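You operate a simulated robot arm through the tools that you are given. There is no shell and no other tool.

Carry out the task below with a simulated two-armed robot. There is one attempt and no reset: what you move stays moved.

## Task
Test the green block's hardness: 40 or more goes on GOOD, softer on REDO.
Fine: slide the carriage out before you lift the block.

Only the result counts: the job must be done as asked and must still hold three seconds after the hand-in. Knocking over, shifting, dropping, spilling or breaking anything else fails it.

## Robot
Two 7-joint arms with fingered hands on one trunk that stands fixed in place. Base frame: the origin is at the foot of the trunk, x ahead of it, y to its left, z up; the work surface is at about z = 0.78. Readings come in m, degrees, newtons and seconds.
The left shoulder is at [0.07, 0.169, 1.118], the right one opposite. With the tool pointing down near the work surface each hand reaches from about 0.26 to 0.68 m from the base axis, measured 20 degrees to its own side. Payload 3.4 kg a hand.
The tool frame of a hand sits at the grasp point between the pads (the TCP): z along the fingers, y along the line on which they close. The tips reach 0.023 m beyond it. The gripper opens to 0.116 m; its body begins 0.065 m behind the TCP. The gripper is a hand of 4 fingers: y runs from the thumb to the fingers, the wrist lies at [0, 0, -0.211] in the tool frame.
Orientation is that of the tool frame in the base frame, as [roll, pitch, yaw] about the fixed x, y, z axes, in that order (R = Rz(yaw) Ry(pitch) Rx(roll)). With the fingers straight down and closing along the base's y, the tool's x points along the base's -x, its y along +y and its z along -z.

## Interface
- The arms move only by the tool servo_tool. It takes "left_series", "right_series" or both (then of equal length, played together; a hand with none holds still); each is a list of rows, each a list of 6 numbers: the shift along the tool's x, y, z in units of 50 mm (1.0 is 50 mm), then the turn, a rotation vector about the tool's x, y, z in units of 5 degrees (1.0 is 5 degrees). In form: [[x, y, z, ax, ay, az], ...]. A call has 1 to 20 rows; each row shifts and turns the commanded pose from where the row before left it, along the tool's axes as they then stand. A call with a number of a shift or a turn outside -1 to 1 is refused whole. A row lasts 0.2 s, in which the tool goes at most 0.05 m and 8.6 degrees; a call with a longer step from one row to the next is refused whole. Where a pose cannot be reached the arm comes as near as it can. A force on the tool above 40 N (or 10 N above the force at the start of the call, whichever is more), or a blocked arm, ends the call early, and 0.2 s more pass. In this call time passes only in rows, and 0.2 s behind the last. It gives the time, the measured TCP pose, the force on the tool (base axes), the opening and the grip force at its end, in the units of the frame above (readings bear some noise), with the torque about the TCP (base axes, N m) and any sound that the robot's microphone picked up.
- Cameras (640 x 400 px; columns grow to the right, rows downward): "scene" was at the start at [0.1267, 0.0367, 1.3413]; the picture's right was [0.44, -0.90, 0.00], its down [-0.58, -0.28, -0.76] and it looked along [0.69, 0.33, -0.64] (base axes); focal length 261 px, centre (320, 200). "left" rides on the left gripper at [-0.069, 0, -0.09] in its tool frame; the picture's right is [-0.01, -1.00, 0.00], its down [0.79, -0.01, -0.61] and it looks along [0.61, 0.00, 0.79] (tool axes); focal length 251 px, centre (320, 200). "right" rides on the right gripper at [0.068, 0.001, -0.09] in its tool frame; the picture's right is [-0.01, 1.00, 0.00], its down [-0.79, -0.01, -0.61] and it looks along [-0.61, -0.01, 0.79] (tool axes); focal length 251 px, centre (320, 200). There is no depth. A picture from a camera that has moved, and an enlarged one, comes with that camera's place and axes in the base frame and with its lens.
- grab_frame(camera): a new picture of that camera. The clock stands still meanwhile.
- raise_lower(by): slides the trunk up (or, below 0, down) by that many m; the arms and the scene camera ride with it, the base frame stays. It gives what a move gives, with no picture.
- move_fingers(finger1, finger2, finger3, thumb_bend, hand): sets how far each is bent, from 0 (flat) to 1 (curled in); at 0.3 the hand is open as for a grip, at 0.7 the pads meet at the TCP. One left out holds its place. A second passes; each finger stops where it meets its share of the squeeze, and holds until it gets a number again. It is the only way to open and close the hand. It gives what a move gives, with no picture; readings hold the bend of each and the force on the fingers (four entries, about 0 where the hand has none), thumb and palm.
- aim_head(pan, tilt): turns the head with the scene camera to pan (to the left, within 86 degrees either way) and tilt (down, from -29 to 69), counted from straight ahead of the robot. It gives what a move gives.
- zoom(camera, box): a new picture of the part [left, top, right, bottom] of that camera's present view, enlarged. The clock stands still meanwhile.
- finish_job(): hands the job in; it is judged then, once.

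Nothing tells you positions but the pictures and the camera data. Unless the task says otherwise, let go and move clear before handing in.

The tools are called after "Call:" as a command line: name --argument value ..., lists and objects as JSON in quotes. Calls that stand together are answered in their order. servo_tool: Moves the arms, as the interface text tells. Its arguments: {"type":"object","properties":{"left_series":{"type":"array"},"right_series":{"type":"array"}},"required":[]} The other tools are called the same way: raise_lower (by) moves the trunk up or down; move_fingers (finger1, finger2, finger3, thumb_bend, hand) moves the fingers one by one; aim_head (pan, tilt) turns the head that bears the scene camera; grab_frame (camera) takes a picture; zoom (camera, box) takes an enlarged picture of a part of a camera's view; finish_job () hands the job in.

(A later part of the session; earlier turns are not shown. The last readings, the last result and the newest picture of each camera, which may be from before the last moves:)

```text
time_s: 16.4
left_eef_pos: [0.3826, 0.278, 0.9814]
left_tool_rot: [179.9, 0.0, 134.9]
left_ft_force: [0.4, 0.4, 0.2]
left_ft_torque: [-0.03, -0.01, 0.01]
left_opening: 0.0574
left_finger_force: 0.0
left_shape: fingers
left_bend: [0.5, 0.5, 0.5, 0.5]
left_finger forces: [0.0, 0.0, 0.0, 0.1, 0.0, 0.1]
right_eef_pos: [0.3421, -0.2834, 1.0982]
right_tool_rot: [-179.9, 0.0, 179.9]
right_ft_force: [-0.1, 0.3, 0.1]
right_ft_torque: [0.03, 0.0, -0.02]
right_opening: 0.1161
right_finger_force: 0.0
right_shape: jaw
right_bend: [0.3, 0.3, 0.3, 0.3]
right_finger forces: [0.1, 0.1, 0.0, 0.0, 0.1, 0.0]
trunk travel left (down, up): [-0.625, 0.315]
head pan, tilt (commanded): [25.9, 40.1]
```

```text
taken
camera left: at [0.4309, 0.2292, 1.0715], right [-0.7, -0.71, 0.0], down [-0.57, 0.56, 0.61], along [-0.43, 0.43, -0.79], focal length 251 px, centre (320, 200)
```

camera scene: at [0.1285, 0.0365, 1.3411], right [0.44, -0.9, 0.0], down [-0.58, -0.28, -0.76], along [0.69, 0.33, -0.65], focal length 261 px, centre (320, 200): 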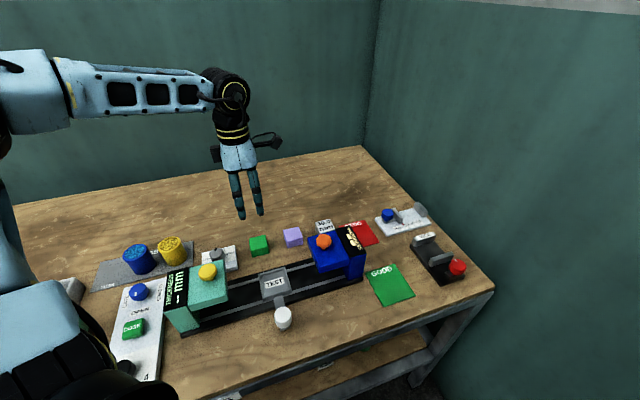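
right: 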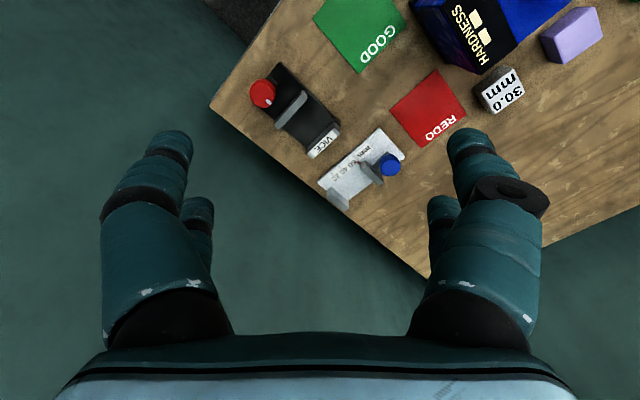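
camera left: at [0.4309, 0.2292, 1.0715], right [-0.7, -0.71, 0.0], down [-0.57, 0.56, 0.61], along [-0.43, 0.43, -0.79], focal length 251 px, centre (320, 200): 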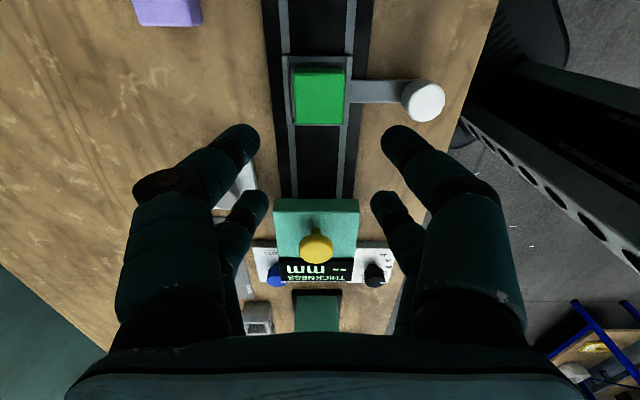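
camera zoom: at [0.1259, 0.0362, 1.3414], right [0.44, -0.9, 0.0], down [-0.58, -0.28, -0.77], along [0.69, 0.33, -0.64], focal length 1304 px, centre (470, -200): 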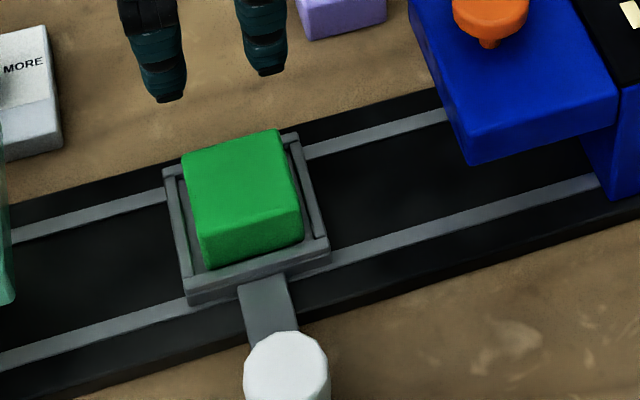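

The block lies flat in the tray. Next is the carriage knob, so I'll zoom on it from the wrist camera to fix its place.

Call:
zoom --camera "left" --box '[270, 40, 470, 165]'

Call:
zoom --camera "scene" --box '[240, 250, 380, 340]'

```text
3.20 times, centred on (370, 102) of left
camera zoom: at [0.4309, 0.2292, 1.0715], right [-0.7, -0.71, 0.0], down [-0.57, 0.56, 0.61], along [-0.43, 0.43, -0.79], focal length 805 px, centre (160, 512)
```

zoom: 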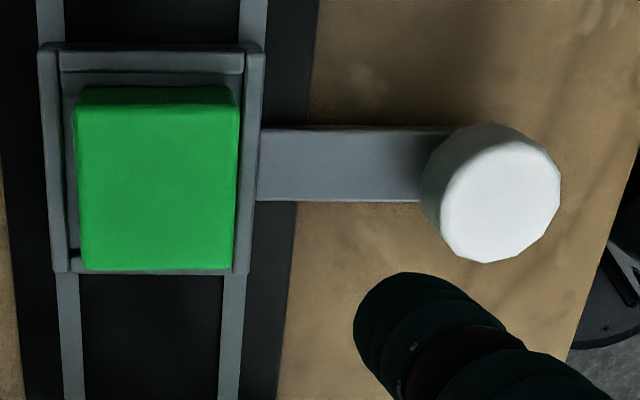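

```text
4.44 times, centred on (310, 295) of scene
camera zoom: at [0.1259, 0.0362, 1.3414], right [0.44, -0.9, 0.0], down [-0.58, -0.28, -0.77], along [0.69, 0.33, -0.64], focal length 1159 px, centre (364, -222)
```

zoom: 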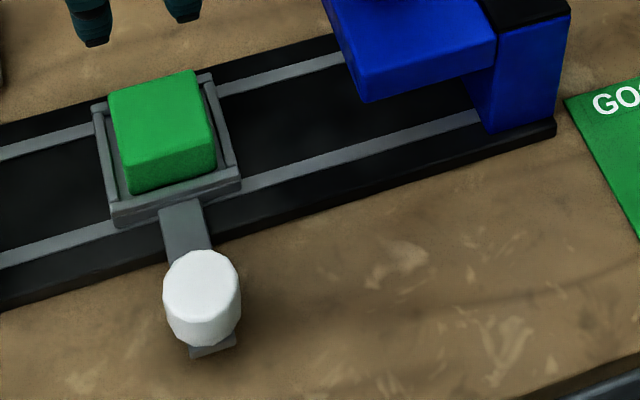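

The knob top is near z = 0.84 at rail coordinates s ≈ 0.075, t ≈ 0.372, which is about (0.316, 0.210). I'll close the hand, move it to the thickness-gauge side of the knob and come down there.

Call:
move_fingers --hand "left" --finger1 0.69 --finger2 0.69 --finger3 0.69 --thumb_bend 0.69

Call:
servo_tool --left_series '[[0.289, -0.49, 0, 0, 0, 0], [0.289, -0.49, 0, 0, 0, 0], [0.289, -0.49, 0, 0, 0, 0], [0.289, -0.49, 0, 0, 0, 0]]'

Call:
grab_frame --camera "left"

Call:
grab_frame --camera "scene"

```text
time_s: 17.4
left_eef_pos: [0.3834, 0.2774, 0.9809]
left_tool_rot: [180.0, 0.1, 134.9]
left_ft_force: [-0.5, 0.5, 0.1]
left_ft_torque: [0.03, 0.0, 0.0]
left_opening: 0.0044
left_finger_force: 0.1
left_shape: fingers
left_bend: [0.69, 0.69, 0.69, 0.69]
left_finger forces: [0.0, 0.0, 0.1, 0.0, 0.0, 0.0]
right_eef_pos: [0.3429, -0.2831, 1.0983]
right_tool_rot: [179.9, 0.0, 179.9]
right_ft_force: [0.1, -0.6, -0.2]
right_ft_torque: [0.01, -0.02, 0.01]
right_opening: 0.1158
right_finger_force: 0.0
right_shape: jaw
right_bend: [0.3, 0.3, 0.3, 0.3]
right_finger forces: [0.0, 0.0, 0.0, 0.0, 0.1, 0.1]
trunk travel left (down, up): [-0.625, 0.315]
head pan, tilt (commanded): [25.9, 40.1]
```

```text
time_s: 18.4
left_eef_pos: [0.2913, 0.254, 0.9854]
left_tool_rot: [-180.0, -0.2, 135.0]
left_ft_force: [0.0, 0.1, 0.3]
left_ft_torque: [0.0, 0.0, 0.0]
left_opening: 0.0042
left_finger_force: 0.1
left_shape: fingers
left_bend: [0.69, 0.69, 0.69, 0.69]
left_finger forces: [0.0, 0.1, 0.0, 0.1, 0.0, 0.1]
left hand out of reach, approached as far as the arm can: row 4
right_eef_pos: [0.3434, -0.2842, 1.0991]
right_tool_rot: [-180.0, 0.0, -179.9]
right_ft_force: [0.0, -0.6, 0.4]
right_ft_torque: [0.0, 0.03, 0.0]
right_opening: 0.1158
right_finger_force: 0.0
right_shape: jaw
right_bend: [0.3, 0.3, 0.3, 0.3]
right_finger forces: [0.0, 0.0, 0.0, 0.1, 0.0, 0.0]
trunk travel left (down, up): [-0.625, 0.315]
head pan, tilt (commanded): [25.9, 40.1]
```

```text
taken
camera left: at [0.3394, 0.2043, 1.0749], right [-0.7, -0.71, 0.0], down [-0.57, 0.56, 0.61], along [-0.43, 0.43, -0.79], focal length 251 px, centre (320, 200)
```

left: 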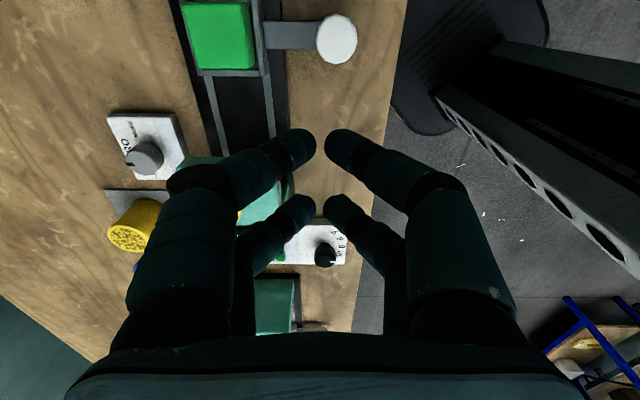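

```text
taken
camera scene: at [0.1266, 0.0364, 1.3413], right [0.44, -0.9, 0.0], down [-0.58, -0.28, -0.76], along [0.69, 0.33, -0.64], focal length 261 px, centre (320, 200)
```

scene: 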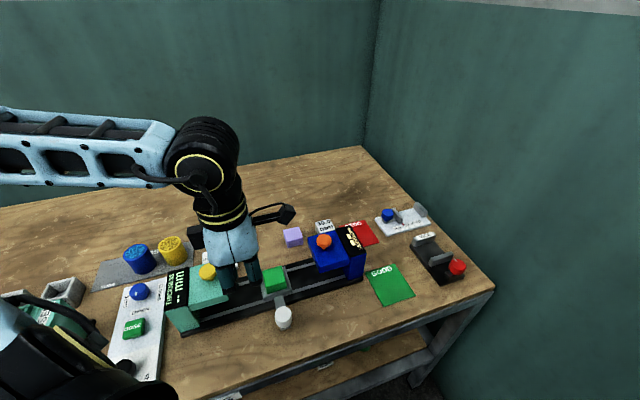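

The left arm can't fold in that close, so the right hand will work the carriage knob instead. I'll send the left hand back and up, and turn the right hand so its fingers can straddle the knob along the rail.

Call:
servo_tool --left_series '[[0.478, 0.69, -0.4, 0, 0, 0], [0.478, 0.69, -0.4, 0, 0, 0], [0.478, 0.69, -0.4, 0, 0, 0], [0.478, 0.69, -0.4, 0, 0, 0], [0.478, 0.69, -0.4, 0, 0, 0], [0.478, 0.69, -0.4, 0, 0, 0], [0, 0, 0, 0, 0, 0], [0, 0, 0, 0, 0, 0], [0, 0, 0, 0, 0, 0]]' --right_series '[[0, 0, 0, 0, 0, -1], [0, 0, 0, 0, 0, -1], [0, 0, 0, 0, 0, -1], [0, 0, 0, 0, 0, -1], [0, 0, 0, 0, 0, -1], [0, 0, 0, 0, 0, -1], [0, 0, 0, 0, 0, -1], [0, 0, 0, 0, 0, -1], [0, 0, 0, 0, 0, -1]]'

Call:
grab_frame --camera "scene"

```text
time_s: 20.4
left_eef_pos: [0.3377, 0.5014, 1.1057]
left_tool_rot: [180.0, 0.1, 135.0]
left_ft_force: [0.4, -0.4, 0.0]
left_ft_torque: [-0.04, -0.01, 0.01]
left_opening: 0.0039
left_finger_force: 0.1
left_shape: fingers
left_bend: [0.69, 0.69, 0.69, 0.69]
left_finger forces: [0.0, 0.0, 0.0, 0.0, 0.1, 0.0]
right_eef_pos: [0.3429, -0.2832, 1.0998]
right_tool_rot: [180.0, 0.0, -134.9]
right_ft_force: [-0.3, 0.1, -0.2]
right_ft_torque: [0.06, -0.05, 0.05]
right_opening: 0.1161
right_finger_force: 0.0
right_shape: jaw
right_bend: [0.3, 0.3, 0.3, 0.3]
right_finger forces: [0.0, 0.0, 0.1, 0.1, 0.1, 0.0]
trunk travel left (down, up): [-0.625, 0.315]
head pan, tilt (commanded): [25.9, 40.1]
```

```text
taken
camera scene: at [0.1267, 0.0369, 1.3413], right [0.44, -0.9, 0.0], down [-0.58, -0.28, -0.76], along [0.69, 0.33, -0.64], focal length 261 px, centre (320, 200)
```

scene: 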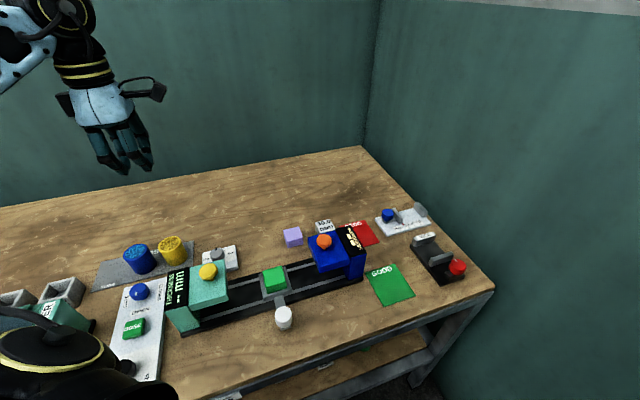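

The left hand is clear. Now I'll narrow the right hand's opening and bring it over the knob.

Call:
move_fingers --hand "right" --finger1 0.46 --finger2 0.46 --finger3 0.46 --thumb_bend 0.46

Call:
servo_tool --right_series '[[-0.55, 0.614, 0.165, 0, 0, 0], [-0.55, 0.614, 0.165, 0, 0, 0], [-0.55, 0.614, 0.165, 0, 0, 0], [-0.55, 0.614, 0.165, 0, 0, 0], [-0.55, 0.614, 0.165, 0, 0, 0], [-0.55, 0.614, 0.165, 0, 0, 0], [-0.55, 0.614, 0.165, 0, 0, 0], [-0.55, 0.614, 0.165, 0, 0, 0], [-0.55, 0.614, 0.165, 0, 0, 0], [-0.55, 0.614, 0.165, 0, 0, 0], [-0.55, 0.614, 0.165, 0, 0, 0], [-0.55, 0.614, 0.165, 0, 0, 0]]'

Call:
grab_frame --camera "right"

Call:
grab_frame --camera "scene"

```text
time_s: 21.4
left_eef_pos: [0.337, 0.4987, 1.1045]
left_tool_rot: [-180.0, -0.1, 135.0]
left_ft_force: [-0.5, -1.1, -0.4]
left_ft_torque: [0.0, 0.01, -0.01]
left_opening: 0.0041
left_finger_force: 0.0
left_shape: fingers
left_bend: [0.69, 0.69, 0.69, 0.69]
left_finger forces: [0.0, 0.0, 0.0, 0.1, 0.1, 0.0]
right_eef_pos: [0.3426, -0.2829, 1.1002]
right_tool_rot: [179.9, -0.1, -134.9]
right_ft_force: [-0.7, -0.1, 0.2]
right_ft_torque: [0.01, 0.02, 0.01]
right_opening: 0.0708
right_finger_force: 0.1
right_shape: fingers
right_bend: [0.46, 0.46, 0.46, 0.46]
right_finger forces: [0.1, 0.0, 0.0, 0.1, 0.1, 0.1]
trunk travel left (down, up): [-0.625, 0.315]
head pan, tilt (commanded): [25.9, 40.1]
```

```text
time_s: 24.0
left_eef_pos: [0.3365, 0.5018, 1.1042]
left_tool_rot: [180.0, 0.0, 135.0]
left_ft_force: [0.1, -0.2, -0.1]
left_ft_torque: [0.0, -0.03, 0.03]
left_opening: 0.0041
left_finger_force: 0.0
left_shape: fingers
left_bend: [0.69, 0.69, 0.69, 0.69]
left_finger forces: [0.0, 0.1, 0.0, 0.0, 0.0, 0.0]
right_eef_pos: [0.3156, 0.2035, 1.002]
right_tool_rot: [-179.8, -0.1, -135.0]
right_ft_force: [-0.3, 0.2, -0.2]
right_ft_torque: [0.0, -0.03, -0.01]
right_opening: 0.0704
right_finger_force: 0.1
right_shape: fingers
right_bend: [0.46, 0.46, 0.46, 0.46]
right_finger forces: [0.0, 0.1, 0.0, 0.1, 0.1, 0.1]
right hand out of reach, approached as far as the arm can: row 12
trunk travel left (down, up): [-0.625, 0.315]
head pan, tilt (commanded): [25.9, 40.1]
```

```text
taken
camera right: at [0.267, 0.1532, 1.0903], right [-0.7, 0.71, 0.0], down [0.57, 0.56, 0.61], along [0.43, 0.42, -0.8], focal length 251 px, centre (320, 200)
```

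right: 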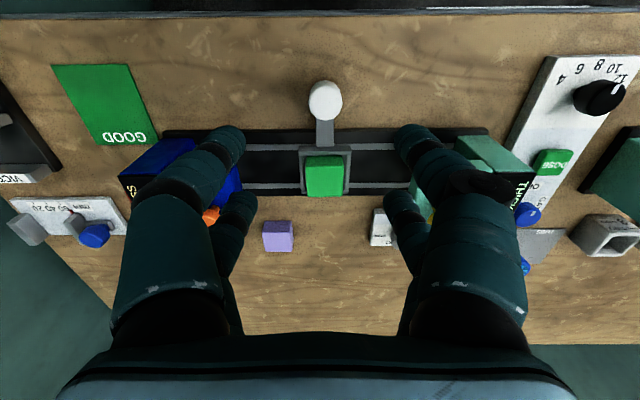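

```text
taken
camera scene: at [0.1262, 0.0381, 1.3413], right [0.44, -0.9, 0.0], down [-0.58, -0.28, -0.76], along [0.69, 0.33, -0.64], focal length 261 px, centre (320, 200)
```

scene: 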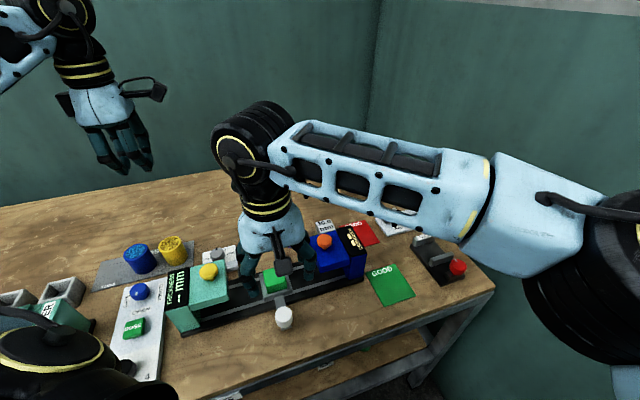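

The right hand is above the knob, offset about 5 mm along the rail, which the open fingers can absorb. I'll lower it in stages around the knob.

Call:
servo_tool --right_series '[[0, 0, 0.5, 0, 0, 0], [0, 0, 0.5, 0, 0, 0], [0, 0, 0.5, 0, 0, 0], [0, 0, 0.5, 0, 0, 0], [0, 0, 0.3, 0, 0, 0]]'

Call:
grab_frame --camera "right"

Call:
zoom --camera "scene" --box '[200, 200, 360, 340]'

```text
time_s: 25.2
left_eef_pos: [0.3363, 0.5002, 1.1051]
left_tool_rot: [-180.0, 0.0, 135.1]
left_ft_force: [-0.6, 0.0, 0.3]
left_ft_torque: [-0.01, 0.0, 0.0]
left_opening: 0.004
left_finger_force: 0.2
left_shape: fingers
left_bend: [0.69, 0.69, 0.69, 0.69]
left_finger forces: [0.1, 0.0, 0.1, 0.0, 0.1, 0.0]
right_eef_pos: [0.3161, 0.2014, 0.8879]
right_tool_rot: [180.0, 0.1, -135.0]
right_ft_force: [0.3, 0.0, -0.5]
right_ft_torque: [-0.01, -0.01, 0.0]
right_opening: 0.0706
right_finger_force: 0.1
right_shape: fingers
right_bend: [0.46, 0.46, 0.46, 0.46]
right_finger forces: [0.1, 0.2, 0.0, 0.0, 0.0, 0.1]
trunk travel left (down, up): [-0.625, 0.315]
head pan, tilt (commanded): [25.9, 40.1]
```

```text
taken
camera right: at [0.267, 0.1516, 0.9758], right [-0.7, 0.71, 0.0], down [0.57, 0.56, 0.61], along [0.43, 0.43, -0.79], focal length 251 px, centre (320, 200)
```

right: 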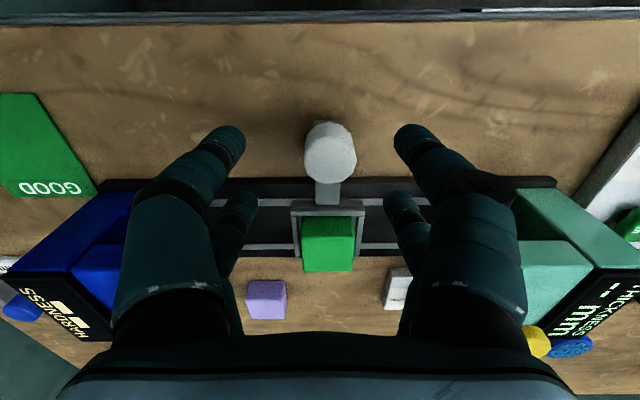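

```text
2.86 times, centred on (280, 270) of scene
camera zoom: at [0.1269, 0.0366, 1.3413], right [0.44, -0.9, 0.0], down [-0.58, -0.28, -0.76], along [0.69, 0.33, -0.64], focal length 745 px, centre (434, 0)
```

zoom: 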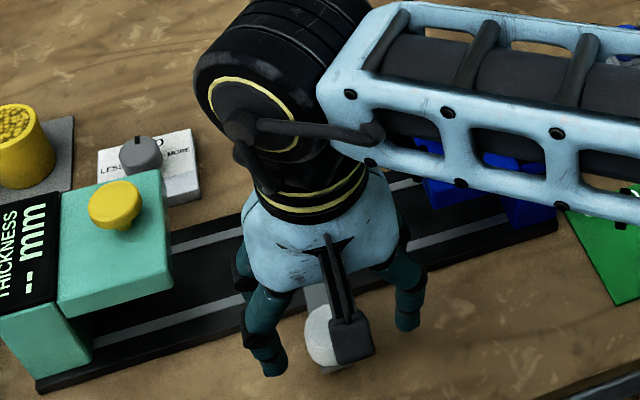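

The knob is between the fingers, about 7 mm off centre. I'll centre it and go down so the fingertips flank it.

Call:
servo_tool --right_series '[[-0.02, 0.07, 0.35, 0, 0, 0], [0, 0.06, 0.35, 0, 0, 0], [0, 0, 0.25, 0, 0, 0]]'

Call:
grab_frame --camera "right"

Call:
zoom --camera "scene" --box '[200, 220, 360, 340]'

```text
time_s: 26.0
left_eef_pos: [0.3367, 0.5009, 1.1052]
left_tool_rot: [179.9, 0.0, 135.0]
left_ft_force: [0.0, 0.5, 0.0]
left_ft_torque: [0.0, 0.05, -0.01]
left_opening: 0.0045
left_finger_force: 0.2
left_shape: fingers
left_bend: [0.69, 0.69, 0.69, 0.69]
left_finger forces: [0.0, 0.1, 0.0, 0.1, 0.1, 0.1]
right_eef_pos: [0.3139, 0.2045, 0.8403]
right_tool_rot: [-180.0, 0.0, -135.1]
right_ft_force: [-0.3, -0.1, -0.2]
right_ft_torque: [0.02, 0.02, 0.04]
right_opening: 0.0706
right_finger_force: 0.2
right_shape: fingers
right_bend: [0.46, 0.46, 0.46, 0.46]
right_finger forces: [0.0, 0.0, 0.1, 0.1, 0.0, 0.1]
right hand out of reach, approached as far as the arm can: row 2
trunk travel left (down, up): [-0.625, 0.315]
head pan, tilt (commanded): [25.9, 40.1]
```

```text
taken
camera right: at [0.2659, 0.1544, 0.9282], right [-0.7, 0.71, 0.0], down [0.57, 0.56, 0.61], along [0.43, 0.42, -0.79], focal length 251 px, centre (320, 200)
```

right: 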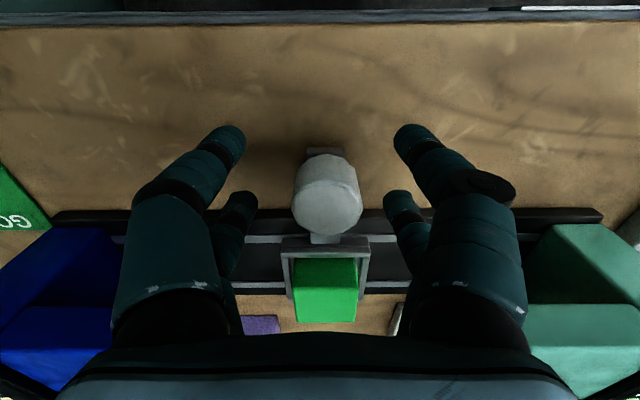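

```text
3.33 times, centred on (280, 280) of scene
camera zoom: at [0.1266, 0.0369, 1.3413], right [0.44, -0.9, 0.0], down [-0.58, -0.28, -0.76], along [0.69, 0.33, -0.64], focal length 870 px, centre (453, -67)
```

zoom: 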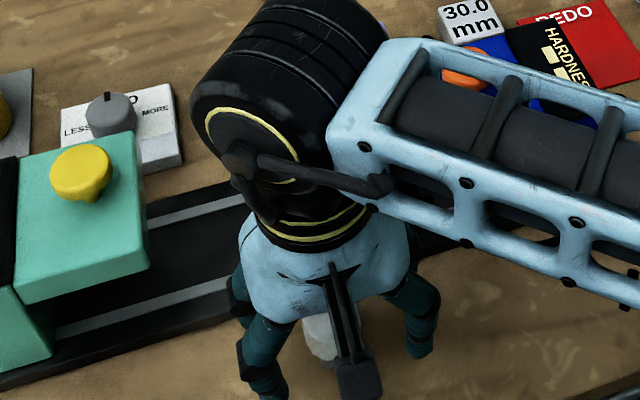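

The knob is between the fingers now. I'll zoom to see where it sits relative to the two finger pairs before pushing.

Call:
zoom --camera "right" --box '[200, 110, 440, 260]'

```text
2.67 times, centred on (320, 185) of right
camera zoom: at [0.2659, 0.1544, 0.9282], right [-0.7, 0.71, 0.0], down [0.57, 0.56, 0.61], along [0.43, 0.42, -0.79], focal length 670 px, centre (320, 240)
```

zoom: 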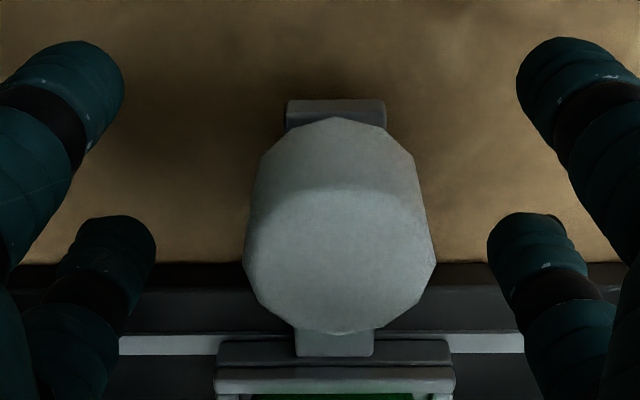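

The knob centre is about 6 mm further out and 4 mm off along the rail, with its top at about z = 0.84. I'll shift to centre it and close the fingers to a loose cage around it.

Call:
servo_tool --right_series '[[-0.12, 0.0, 0, 0, 0, 0]]'

Call:
move_fingers --hand "right" --finger1 0.54 --finger2 0.54 --finger3 0.54 --thumb_bend 0.54

Call:
zoom --camera "right" --box '[200, 110, 440, 260]'

```text
time_s: 26.4
left_eef_pos: [0.3375, 0.5002, 1.1043]
left_tool_rot: [179.9, 0.0, 135.0]
left_ft_force: [0.3, -1.0, -0.6]
left_ft_torque: [0.02, 0.0, 0.02]
left_opening: 0.0044
left_finger_force: 0.1
left_shape: fingers
left_bend: [0.69, 0.69, 0.69, 0.69]
left_finger forces: [0.0, 0.1, 0.0, 0.0, 0.1, 0.0]
right_eef_pos: [0.3138, 0.204, 0.8403]
right_tool_rot: [-180.0, -0.1, -135.0]
right_ft_force: [-0.4, 1.1, -0.2]
right_ft_torque: [-0.01, 0.0, -0.01]
right_opening: 0.0706
right_finger_force: 0.1
right_shape: fingers
right_bend: [0.46, 0.46, 0.46, 0.46]
right_finger forces: [0.0, 0.0, 0.1, 0.0, 0.0, 0.1]
right hand out of reach, approached as far as the arm can: row 1
trunk travel left (down, up): [-0.625, 0.315]
head pan, tilt (commanded): [25.9, 40.1]
```

```text
time_s: 27.4
left_eef_pos: [0.3374, 0.5004, 1.1052]
left_tool_rot: [-180.0, 0.0, 134.9]
left_ft_force: [-0.1, -0.4, -0.4]
left_ft_torque: [-0.01, 0.0, -0.03]
left_opening: 0.0044
left_finger_force: 0.1
left_shape: fingers
left_bend: [0.69, 0.69, 0.69, 0.69]
left_finger forces: [0.0, 0.1, 0.1, 0.0, 0.0, 0.0]
right_eef_pos: [0.3146, 0.2037, 0.8402]
right_tool_rot: [180.0, 0.0, -135.0]
right_ft_force: [0.1, 0.3, -0.3]
right_ft_torque: [-0.01, 0.0, -0.02]
right_opening: 0.047
right_finger_force: 0.0
right_shape: fingers
right_bend: [0.54, 0.54, 0.54, 0.54]
right_finger forces: [0.0, 0.1, 0.0, 0.0, 0.1, 0.0]
trunk travel left (down, up): [-0.625, 0.315]
head pan, tilt (commanded): [25.9, 40.1]
```

```text
2.67 times, centred on (320, 185) of right
camera zoom: at [0.2659, 0.1543, 0.9285], right [-0.7, 0.71, 0.0], down [0.57, 0.56, 0.61], along [0.43, 0.43, -0.79], focal length 670 px, centre (320, 240)
```

zoom: 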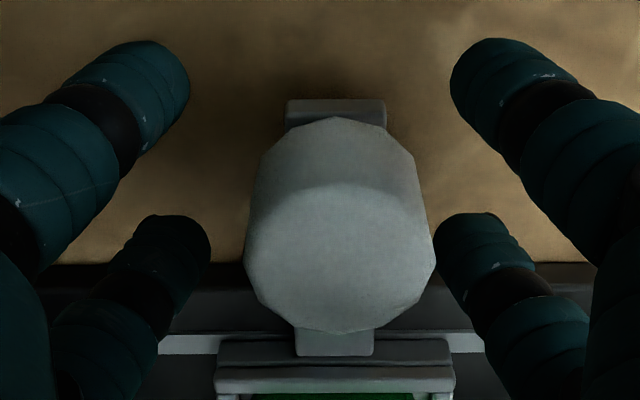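

The arm can't go further out there, but the inner finger pair already backs the knob well. I'll push the carriage along the rail toward the hardness head, first 0.1 m, nudging outward once in reach.

Call:
servo_tool --right_series '[[-0.04, -0.1, 0, 0, 0, 0], [-0.04, -0.15, 0, 0, 0, 0], [-0.04, -0.2, 0, 0, 0, 0], [0, -0.25, 0, 0, 0, 0], [0, -0.25, 0, 0, 0, 0], [0, -0.25, 0, 0, 0, 0], [0, -0.25, 0, 0, 0, 0], [0, -0.25, 0, 0, 0, 0], [0, -0.2, 0, 0, 0, 0]]'

Call:
grab_frame --camera "right"

Call:
grab_frame --camera "scene"

```text
time_s: 29.4
left_eef_pos: [0.337, 0.5004, 1.1046]
left_tool_rot: [-180.0, 0.0, 135.1]
left_ft_force: [-0.1, -0.5, -0.8]
left_ft_torque: [0.01, 0.01, -0.01]
left_opening: 0.0043
left_finger_force: 0.1
left_shape: fingers
left_bend: [0.69, 0.69, 0.69, 0.69]
left_finger forces: [0.0, 0.0, 0.0, 0.0, 0.0, 0.0]
right_eef_pos: [0.3854, 0.1404, 0.8399]
right_tool_rot: [180.0, 0.0, -135.1]
right_ft_force: [-1.2, 0.0, 0.7]
right_ft_torque: [0.02, 0.03, 0.04]
right_opening: 0.0478
right_finger_force: 1.0
right_shape: fingers
right_bend: [0.53, 0.53, 0.54, 0.54]
right_finger forces: [1.3, 0.7, 0.0, 0.0, 0.1, 0.0]
trunk travel left (down, up): [-0.625, 0.315]
head pan, tilt (commanded): [25.9, 40.1]
```

```text
taken
camera right: at [0.3371, 0.0909, 0.9284], right [-0.7, 0.71, 0.0], down [0.57, 0.56, 0.61], along [0.43, 0.43, -0.79], focal length 251 px, centre (320, 200)
```

right: 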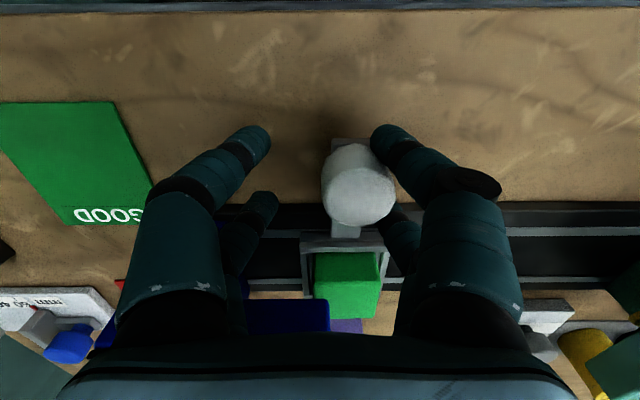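

```text
taken
camera scene: at [0.1265, 0.0363, 1.3413], right [0.44, -0.9, 0.0], down [-0.58, -0.28, -0.76], along [0.69, 0.33, -0.64], focal length 261 px, centre (320, 200)
```

scene: 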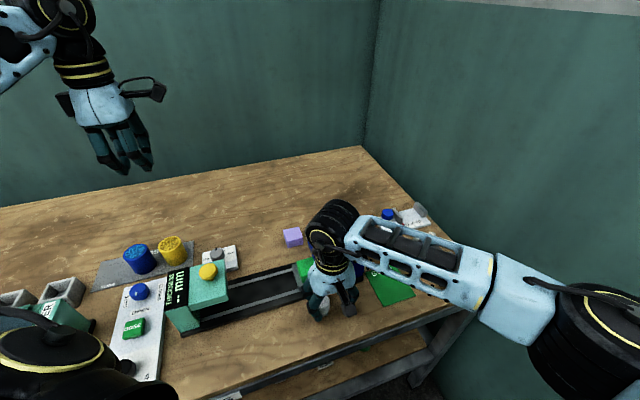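

The carriage slides easily and the block rides with it, now at about s = 0.154 with the head centre near 0.206. I'll push another 40 mm, then check.

Call:
servo_tool --right_series '[[0, -0.2, 0, 0, 0, 0], [0, -0.25, 0, 0, 0, 0], [0, -0.2, 0, 0, 0, 0], [0, -0.15, 0, 0, 0, 0]]'

Call:
grab_frame --camera "right"

Call:
zoom --camera "scene" --box '[260, 200, 420, 330]'

```text
time_s: 30.4
left_eef_pos: [0.336, 0.5022, 1.1044]
left_tool_rot: [-179.9, 0.0, 134.9]
left_ft_force: [0.0, -0.5, 0.2]
left_ft_torque: [-0.02, 0.02, -0.03]
left_opening: 0.0041
left_finger_force: 0.1
left_shape: fingers
left_bend: [0.69, 0.69, 0.69, 0.69]
left_finger forces: [0.0, 0.0, 0.0, 0.0, 0.0, 0.0]
right_eef_pos: [0.4127, 0.1123, 0.84]
right_tool_rot: [-180.0, 0.0, -135.0]
right_ft_force: [-1.3, 2.2, -0.5]
right_ft_torque: [0.02, 0.03, 0.03]
right_opening: 0.0487
right_finger_force: 0.7
right_shape: fingers
right_bend: [0.53, 0.53, 0.54, 0.54]
right_finger forces: [1.0, 1.0, 0.0, 0.1, 0.0, 0.0]
trunk travel left (down, up): [-0.625, 0.315]
head pan, tilt (commanded): [25.9, 40.1]
```

```text
taken
camera right: at [0.3653, 0.0629, 0.9285], right [-0.7, 0.71, 0.0], down [0.57, 0.56, 0.61], along [0.43, 0.43, -0.79], focal length 251 px, centre (320, 200)
```

right: 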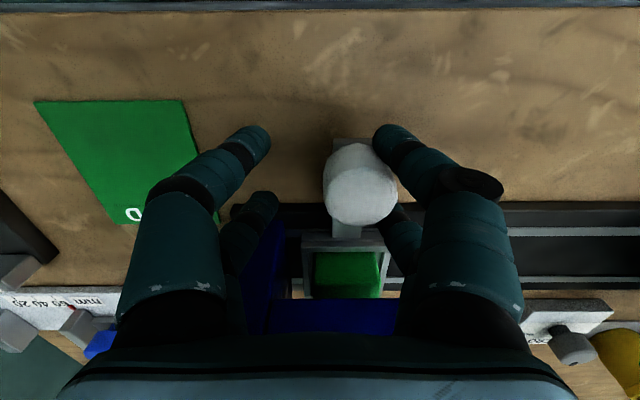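

```text
3.08 times, centred on (340, 265) of scene
camera zoom: at [0.1263, 0.037, 1.3413], right [0.44, -0.9, 0.0], down [-0.58, -0.28, -0.76], along [0.69, 0.33, -0.64], focal length 803 px, centre (258, 0)
```

zoom: 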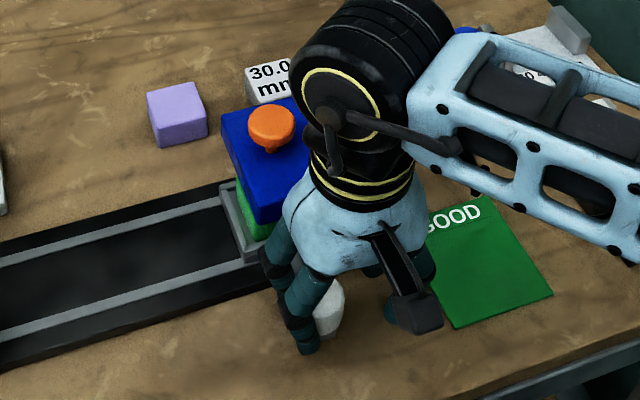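

The tray is mostly under the head, about 10 mm short of centred. I'll creep the last bit and watch the force.

Call:
servo_tool --right_series '[[0, -0.06, 0, 0, 0, 0], [0, -0.06, 0, 0, 0, 0], [0, -0.06, 0, 0, 0, 0]]'

Call:
zoom --camera "scene" --box '[300, 220, 380, 300]'

Call:
zoom --camera "right" --box '[220, 200, 420, 350]'

```text
time_s: 31.2
left_eef_pos: [0.3358, 0.5021, 1.1061]
left_tool_rot: [179.9, 0.1, 135.0]
left_ft_force: [0.3, 0.9, 0.0]
left_ft_torque: [-0.02, 0.01, 0.03]
left_opening: 0.0042
left_finger_force: 0.2
left_shape: fingers
left_bend: [0.69, 0.69, 0.69, 0.69]
left_finger forces: [0.0, 0.1, 0.0, 0.1, 0.1, 0.1]
right_eef_pos: [0.4193, 0.1068, 0.841]
right_tool_rot: [-179.9, 0.0, -134.9]
right_ft_force: [-6.2, 6.3, 0.1]
right_ft_torque: [0.09, 0.09, 0.0]
right_opening: 0.0552
right_finger_force: 3.8
right_shape: fingers
right_bend: [0.49, 0.49, 0.54, 0.54]
right_finger forces: [4.4, 4.2, 0.0, 0.1, 0.0, 0.0]
trunk travel left (down, up): [-0.625, 0.315]
head pan, tilt (commanded): [25.9, 40.1]
```

```text
5.00 times, centred on (340, 260) of scene
camera zoom: at [0.1251, 0.0382, 1.3414], right [0.44, -0.9, 0.0], down [-0.58, -0.28, -0.77], along [0.69, 0.33, -0.64], focal length 1304 px, centre (220, -100)
```

zoom: 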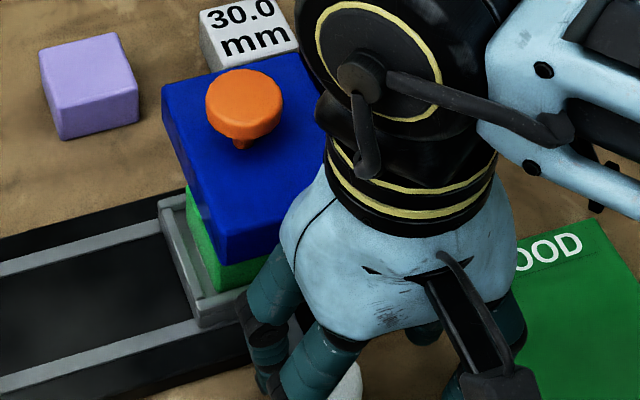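

```text
2.67 times, centred on (320, 275) of right
camera zoom: at [0.3706, 0.0577, 0.9288], right [-0.7, 0.71, 0.0], down [0.57, 0.56, 0.61], along [0.43, 0.43, -0.8], focal length 670 px, centre (320, 0)
```

zoom: 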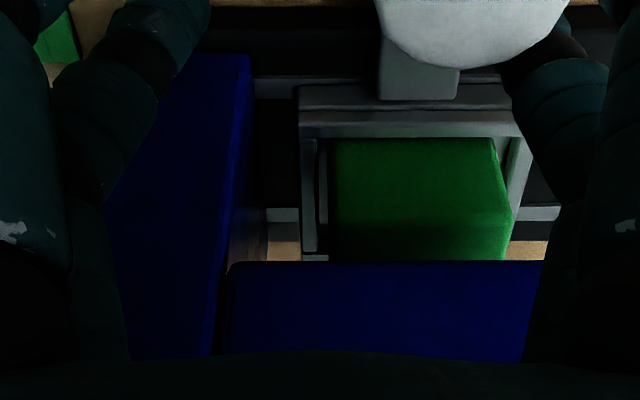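

The carriage reached its end stop (about 9 N), with the block under the head and the tray not touching the upright. I'll ease off, open the right fingers and withdraw the right hand upward and back.

Call:
servo_tool --right_series '[[0, 0.1, 0, 0, 0, 0], [0, 0.06, 0, 0, 0, 0]]'

Call:
move_fingers --hand "right" --finger1 0.48 --finger2 0.48 --finger3 0.48 --thumb_bend 0.48

Call:
zoom --camera "right" --box '[200, 110, 440, 260]'

```text
time_s: 31.8
left_eef_pos: [0.336, 0.5008, 1.1037]
left_tool_rot: [-180.0, 0.0, 135.0]
left_ft_force: [-0.2, 0.4, 0.1]
left_ft_torque: [0.01, 0.02, 0.03]
left_opening: 0.0043
left_finger_force: 0.0
left_shape: fingers
left_bend: [0.69, 0.69, 0.69, 0.69]
left_finger forces: [0.0, 0.0, 0.0, 0.0, 0.0, 0.1]
right_eef_pos: [0.4156, 0.1122, 0.8395]
right_tool_rot: [-179.9, 0.1, -135.0]
right_ft_force: [-2.9, 0.9, 0.9]
right_ft_torque: [0.06, 0.06, 0.06]
right_opening: 0.0501
right_finger_force: 1.9
right_shape: fingers
right_bend: [0.52, 0.52, 0.54, 0.54]
right_finger forces: [1.9, 1.3, 0.0, 0.1, 0.0, 0.0]
trunk travel left (down, up): [-0.625, 0.315]
head pan, tilt (commanded): [25.9, 40.1]
```

```text
time_s: 32.8
left_eef_pos: [0.3368, 0.5008, 1.1045]
left_tool_rot: [179.9, 0.0, 134.9]
left_ft_force: [-0.4, -0.1, 0.4]
left_ft_torque: [-0.02, 0.02, -0.02]
left_opening: 0.0044
left_finger_force: 0.1
left_shape: fingers
left_bend: [0.69, 0.69, 0.69, 0.69]
left_finger forces: [0.1, 0.1, 0.0, 0.0, 0.0, 0.0]
right_eef_pos: [0.4149, 0.1114, 0.8408]
right_tool_rot: [-180.0, 0.0, -135.0]
right_ft_force: [-0.5, 0.3, 0.1]
right_ft_torque: [0.01, -0.02, 0.01]
right_opening: 0.0636
right_finger_force: 0.1
right_shape: fingers
right_bend: [0.48, 0.48, 0.48, 0.48]
right_finger forces: [0.1, 0.0, 0.0, 0.1, 0.0, 0.1]
trunk travel left (down, up): [-0.625, 0.315]
head pan, tilt (commanded): [25.9, 40.1]
```

```text
2.67 times, centred on (320, 185) of right
camera zoom: at [0.3666, 0.0624, 0.9285], right [-0.7, 0.71, 0.0], down [0.57, 0.56, 0.61], along [0.43, 0.43, -0.79], focal length 670 px, centre (320, 240)
```

zoom: 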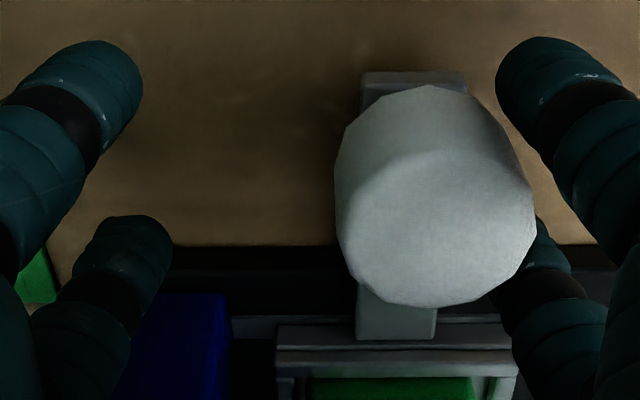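

The fingers are free of the knob. I'll centre a touch and lift straight up, then back away.

Call:
servo_tool --right_series '[[0, 0.14, 0, 0, 0, 0], [0, 0, -0.3, 0, 0, 0], [0, 0, -0.6, 0, 0, 0], [0, 0, -0.8, 0, 0, 0], [0, 0, -0.8, 0, 0, 0], [0.6, -0.4, -0.4, 0, 0, 0], [0.7, -0.45, -0.2, 0, 0, 0], [0.7, -0.45, 0, 0, 0, 0], [0.7, -0.45, 0, 0, 0, 0], [0.7, -0.45, 0, 0, 0, 0], [0.7, -0.45, 0, 0, 0, 0]]'

Call:
grab_frame --camera "scene"

Call:
zoom --camera "scene" --box '[295, 215, 375, 295]'

```text
time_s: 35.2
left_eef_pos: [0.3349, 0.4999, 1.1059]
left_tool_rot: [179.9, -0.1, 134.9]
left_ft_force: [0.2, -0.5, 0.3]
left_ft_torque: [0.01, -0.01, 0.02]
left_opening: 0.0041
left_finger_force: 0.0
left_shape: fingers
left_bend: [0.69, 0.69, 0.69, 0.69]
left_finger forces: [0.0, 0.0, 0.0, 0.1, 0.0, 0.0]
right_eef_pos: [0.3573, -0.1256, 0.9949]
right_tool_rot: [-180.0, 0.0, -135.0]
right_ft_force: [0.2, -0.5, 0.2]
right_ft_torque: [0.03, -0.02, 0.02]
right_opening: 0.0635
right_finger_force: 0.1
right_shape: fingers
right_bend: [0.48, 0.48, 0.48, 0.48]
right_finger forces: [0.0, 0.0, 0.0, 0.1, 0.0, 0.0]
trunk travel left (down, up): [-0.625, 0.315]
head pan, tilt (commanded): [25.9, 40.1]
```

```text
taken
camera scene: at [0.1258, 0.0347, 1.3415], right [0.44, -0.9, 0.0], down [-0.58, -0.28, -0.77], along [0.69, 0.34, -0.64], focal length 261 px, centre (320, 200)
```

scene: 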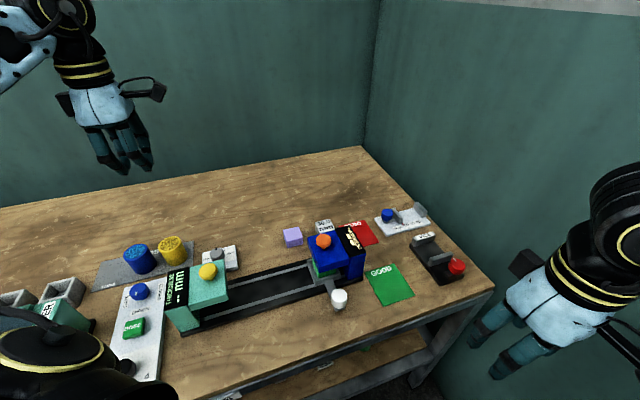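

```text
5.00 times, centred on (335, 255) of scene
camera zoom: at [0.1258, 0.0347, 1.3415], right [0.44, -0.9, 0.0], down [-0.58, -0.28, -0.77], along [0.69, 0.34, -0.64], focal length 1304 px, centre (245, -75)
```

zoom: 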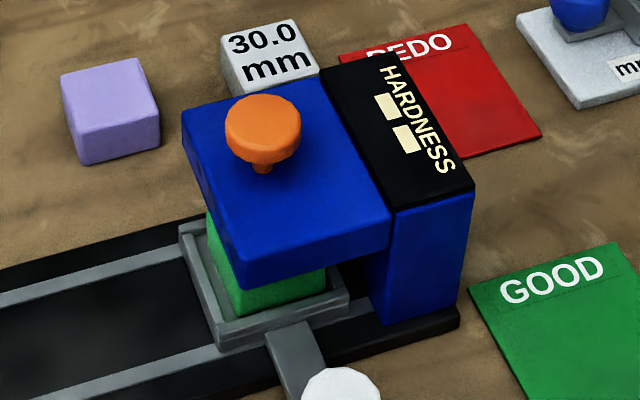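

The block sits under the head and the display reads "--", so the button needs pressing. I'll bring the closed left hand over the orange button, offset so one fingertip pair is over its centre.

Call:
servo_tool --left_series '[[-0.74, -0.269, 0.2, 0, 0, 0], [-0.74, -0.269, 0.2, 0, 0, 0], [-0.74, -0.269, 0.2, 0, 0, 0], [-0.74, -0.269, 0.2, 0, 0, 0], [-0.74, -0.269, 0.2, 0, 0, 0], [-0.74, -0.269, 0.2, 0, 0, 0], [-0.74, -0.269, 0.2, 0, 0, 0], [-0.74, -0.269, 0.2, 0, 0, 0]]'

Call:
grab_frame --camera "left"

Call:
grab_frame --camera "scene"

```text
time_s: 37.0
left_eef_pos: [0.4709, 0.2135, 1.0225]
left_tool_rot: [179.9, -0.1, 135.1]
left_ft_force: [-0.5, -0.2, 0.3]
left_ft_torque: [0.01, -0.01, 0.01]
left_opening: 0.0042
left_finger_force: 0.0
left_shape: fingers
left_bend: [0.69, 0.69, 0.69, 0.69]
left_finger forces: [0.0, 0.1, 0.1, 0.0, 0.1, 0.0]
right_eef_pos: [0.3583, -0.1248, 0.995]
right_tool_rot: [179.8, 0.1, -135.0]
right_ft_force: [0.5, -0.2, 0.2]
right_ft_torque: [0.03, 0.02, 0.01]
right_opening: 0.0637
right_finger_force: 0.1
right_shape: fingers
right_bend: [0.48, 0.48, 0.48, 0.48]
right_finger forces: [0.0, 0.0, 0.0, 0.0, 0.0, 0.1]
trunk travel left (down, up): [-0.625, 0.315]
head pan, tilt (commanded): [25.9, 40.1]
```

```text
taken
camera left: at [0.5193, 0.1643, 1.1119], right [-0.7, -0.71, 0.0], down [-0.57, 0.56, 0.61], along [-0.43, 0.43, -0.79], focal length 251 px, centre (320, 200)
```

left: 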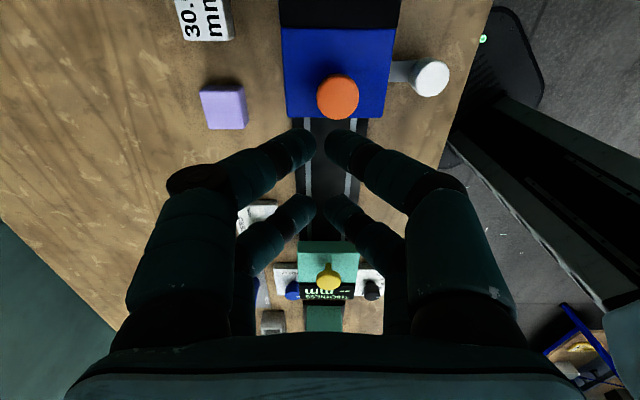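

```text
taken
camera scene: at [0.128, 0.0349, 1.3412], right [0.44, -0.9, 0.0], down [-0.58, -0.28, -0.76], along [0.69, 0.34, -0.64], focal length 261 px, centre (320, 200)
```

scene: 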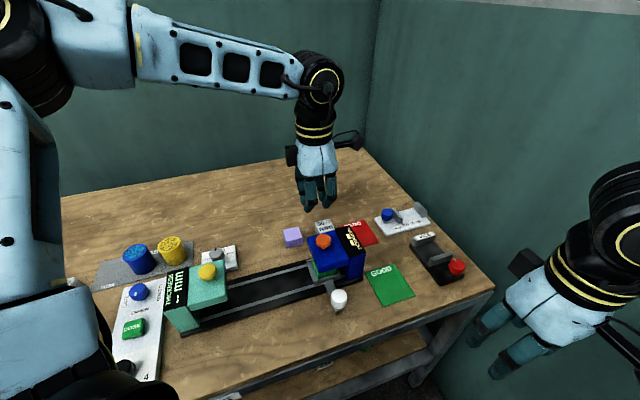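

The button top works out at about z = 0.913, s ≈ 0.196, t ≈ 0.469. I'll shift so the inner fingertip pair is over it and descend to about 20 mm above.

Call:
servo_tool --left_series '[[0.11, -0.3, 0.2, 0, 0, 0], [0, 0, 0.4, 0, 0, 0], [0, 0, 0.4, 0, 0, 0], [0, 0, 0.2, 0, 0, 0]]'

Call:
grab_frame --camera "left"

Call:
zoom --camera "scene" --box '[280, 190, 380, 290]'

```text
time_s: 38.0
left_eef_pos: [0.4546, 0.2085, 0.9619]
left_tool_rot: [179.9, -0.1, 135.1]
left_ft_force: [0.1, 0.0, -0.1]
left_ft_torque: [0.0, -0.01, 0.01]
left_opening: 0.0041
left_finger_force: 0.0
left_shape: fingers
left_bend: [0.69, 0.69, 0.69, 0.69]
left_finger forces: [0.0, 0.0, 0.2, 0.1, 0.0, 0.1]
right_eef_pos: [0.3578, -0.1234, 0.9957]
right_tool_rot: [179.9, 0.0, -135.1]
right_ft_force: [1.1, 0.2, -0.7]
right_ft_torque: [-0.02, 0.02, 0.02]
right_opening: 0.0636
right_finger_force: 0.1
right_shape: fingers
right_bend: [0.48, 0.48, 0.48, 0.48]
right_finger forces: [0.0, 0.1, 0.1, 0.1, 0.0, 0.0]
trunk travel left (down, up): [-0.625, 0.315]
head pan, tilt (commanded): [25.9, 40.1]
```

```text
taken
camera left: at [0.5039, 0.1598, 1.053], right [-0.7, -0.71, 0.0], down [-0.57, 0.56, 0.61], along [-0.43, 0.43, -0.79], focal length 251 px, centre (320, 200)
```

left: 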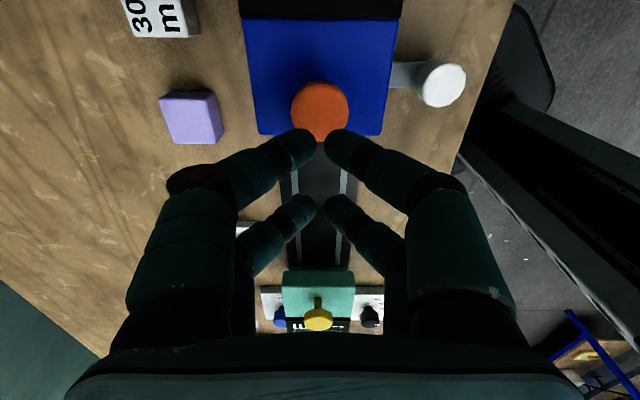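

```text
4.00 times, centred on (330, 240) of scene
camera zoom: at [0.1268, 0.0363, 1.3413], right [0.44, -0.9, 0.0], down [-0.58, -0.28, -0.76], along [0.69, 0.33, -0.64], focal length 1044 px, centre (280, 40)
```

zoom: 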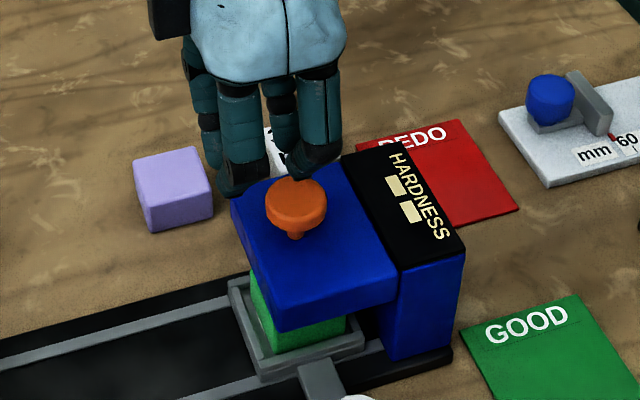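

The button is now right ahead of the inner fingertip pair. I'll come down close and then press in small steps, watching force and display.

Call:
servo_tool --left_series '[[-0.04, 0, 0.15, 0, 0, 0], [0, 0, 0.12, 0, 0, 0], [0, 0, 0.06, 0, 0, 0]]'

Call:
zoom --camera "scene" --box '[280, 190, 380, 290]'

Call:
zoom --camera "left" --box '[240, 60, 400, 200]'

```text
time_s: 38.8
left_eef_pos: [0.4577, 0.2078, 0.9484]
left_tool_rot: [179.9, 0.0, 135.0]
left_ft_force: [0.1, -0.3, 0.8]
left_ft_torque: [-0.01, 0.0, 0.0]
left_opening: 0.0043
left_finger_force: 0.0
left_shape: fingers
left_bend: [0.69, 0.69, 0.69, 0.69]
left_finger forces: [0.1, 0.0, 0.0, 0.0, 0.1, 0.0]
right_eef_pos: [0.3585, -0.1238, 0.9964]
right_tool_rot: [180.0, -0.1, -135.1]
right_ft_force: [0.0, -0.3, -0.3]
right_ft_torque: [-0.01, -0.02, -0.01]
right_opening: 0.0638
right_finger_force: 0.0
right_shape: fingers
right_bend: [0.48, 0.48, 0.48, 0.48]
right_finger forces: [0.1, 0.1, 0.1, 0.0, 0.0, 0.0]
trunk travel left (down, up): [-0.625, 0.315]
head pan, tilt (commanded): [25.9, 40.1]
```

```text
4.00 times, centred on (330, 240) of scene
camera zoom: at [0.1267, 0.0366, 1.3413], right [0.44, -0.9, 0.0], down [-0.58, -0.28, -0.76], along [0.69, 0.33, -0.64], focal length 1044 px, centre (280, 40)
```

zoom: 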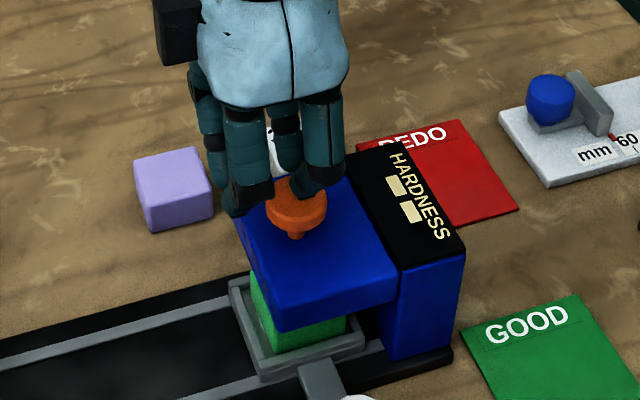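

```text
2.86 times, centred on (320, 130) of left
camera zoom: at [0.5056, 0.1585, 1.0371], right [-0.7, -0.71, 0.0], down [-0.57, 0.56, 0.61], along [-0.43, 0.43, -0.79], focal length 718 px, centre (320, 400)
```

zoom: 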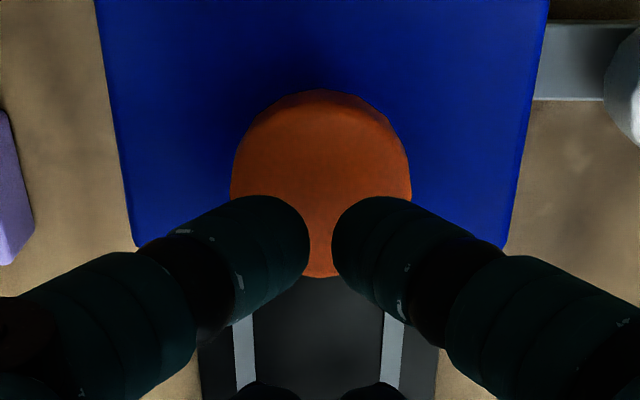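

The fingertips are just above the button, centred on it. I'll press down in 2 mm steps.

Call:
servo_tool --left_series '[[0, 0, 0.04, 0, 0, 0], [0, 0, 0.04, 0, 0, 0], [0, 0, 0.04, 0, 0, 0], [0, 0, 0.04, 0, 0, 0]]'

Call:
zoom --camera "scene" --box '[280, 190, 380, 290]'

```text
time_s: 39.8
left_eef_pos: [0.4577, 0.2061, 0.9398]
left_tool_rot: [-180.0, 0.0, 134.9]
left_ft_force: [0.7, 1.1, 0.2]
left_ft_torque: [0.0, 0.02, -0.02]
left_opening: 0.0042
left_finger_force: 0.1
left_shape: fingers
left_bend: [0.69, 0.69, 0.69, 0.69]
left_finger forces: [0.0, 0.0, 0.0, 0.0, 0.0, 0.0]
right_eef_pos: [0.3589, -0.1228, 0.9955]
right_tool_rot: [-180.0, 0.0, -134.9]
right_ft_force: [-0.1, -0.1, 0.1]
right_ft_torque: [0.0, -0.01, 0.0]
right_opening: 0.0638
right_finger_force: 0.0
right_shape: fingers
right_bend: [0.48, 0.48, 0.48, 0.48]
right_finger forces: [0.0, 0.0, 0.0, 0.0, 0.0, 0.1]
trunk travel left (down, up): [-0.625, 0.315]
head pan, tilt (commanded): [25.9, 40.1]
```

```text
4.00 times, centred on (330, 240) of scene
camera zoom: at [0.1268, 0.0365, 1.3413], right [0.44, -0.9, 0.0], down [-0.58, -0.28, -0.76], along [0.69, 0.33, -0.64], focal length 1044 px, centre (280, 40)
```

zoom: 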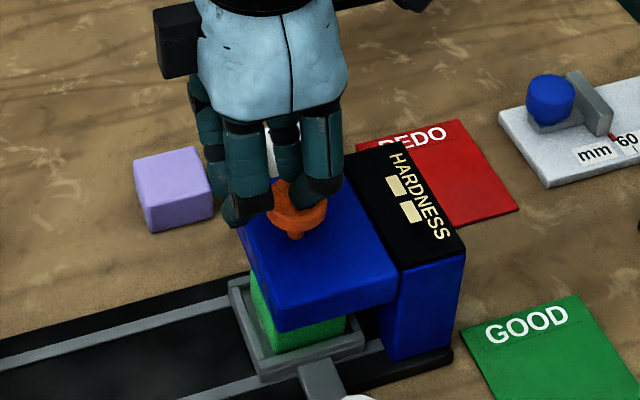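

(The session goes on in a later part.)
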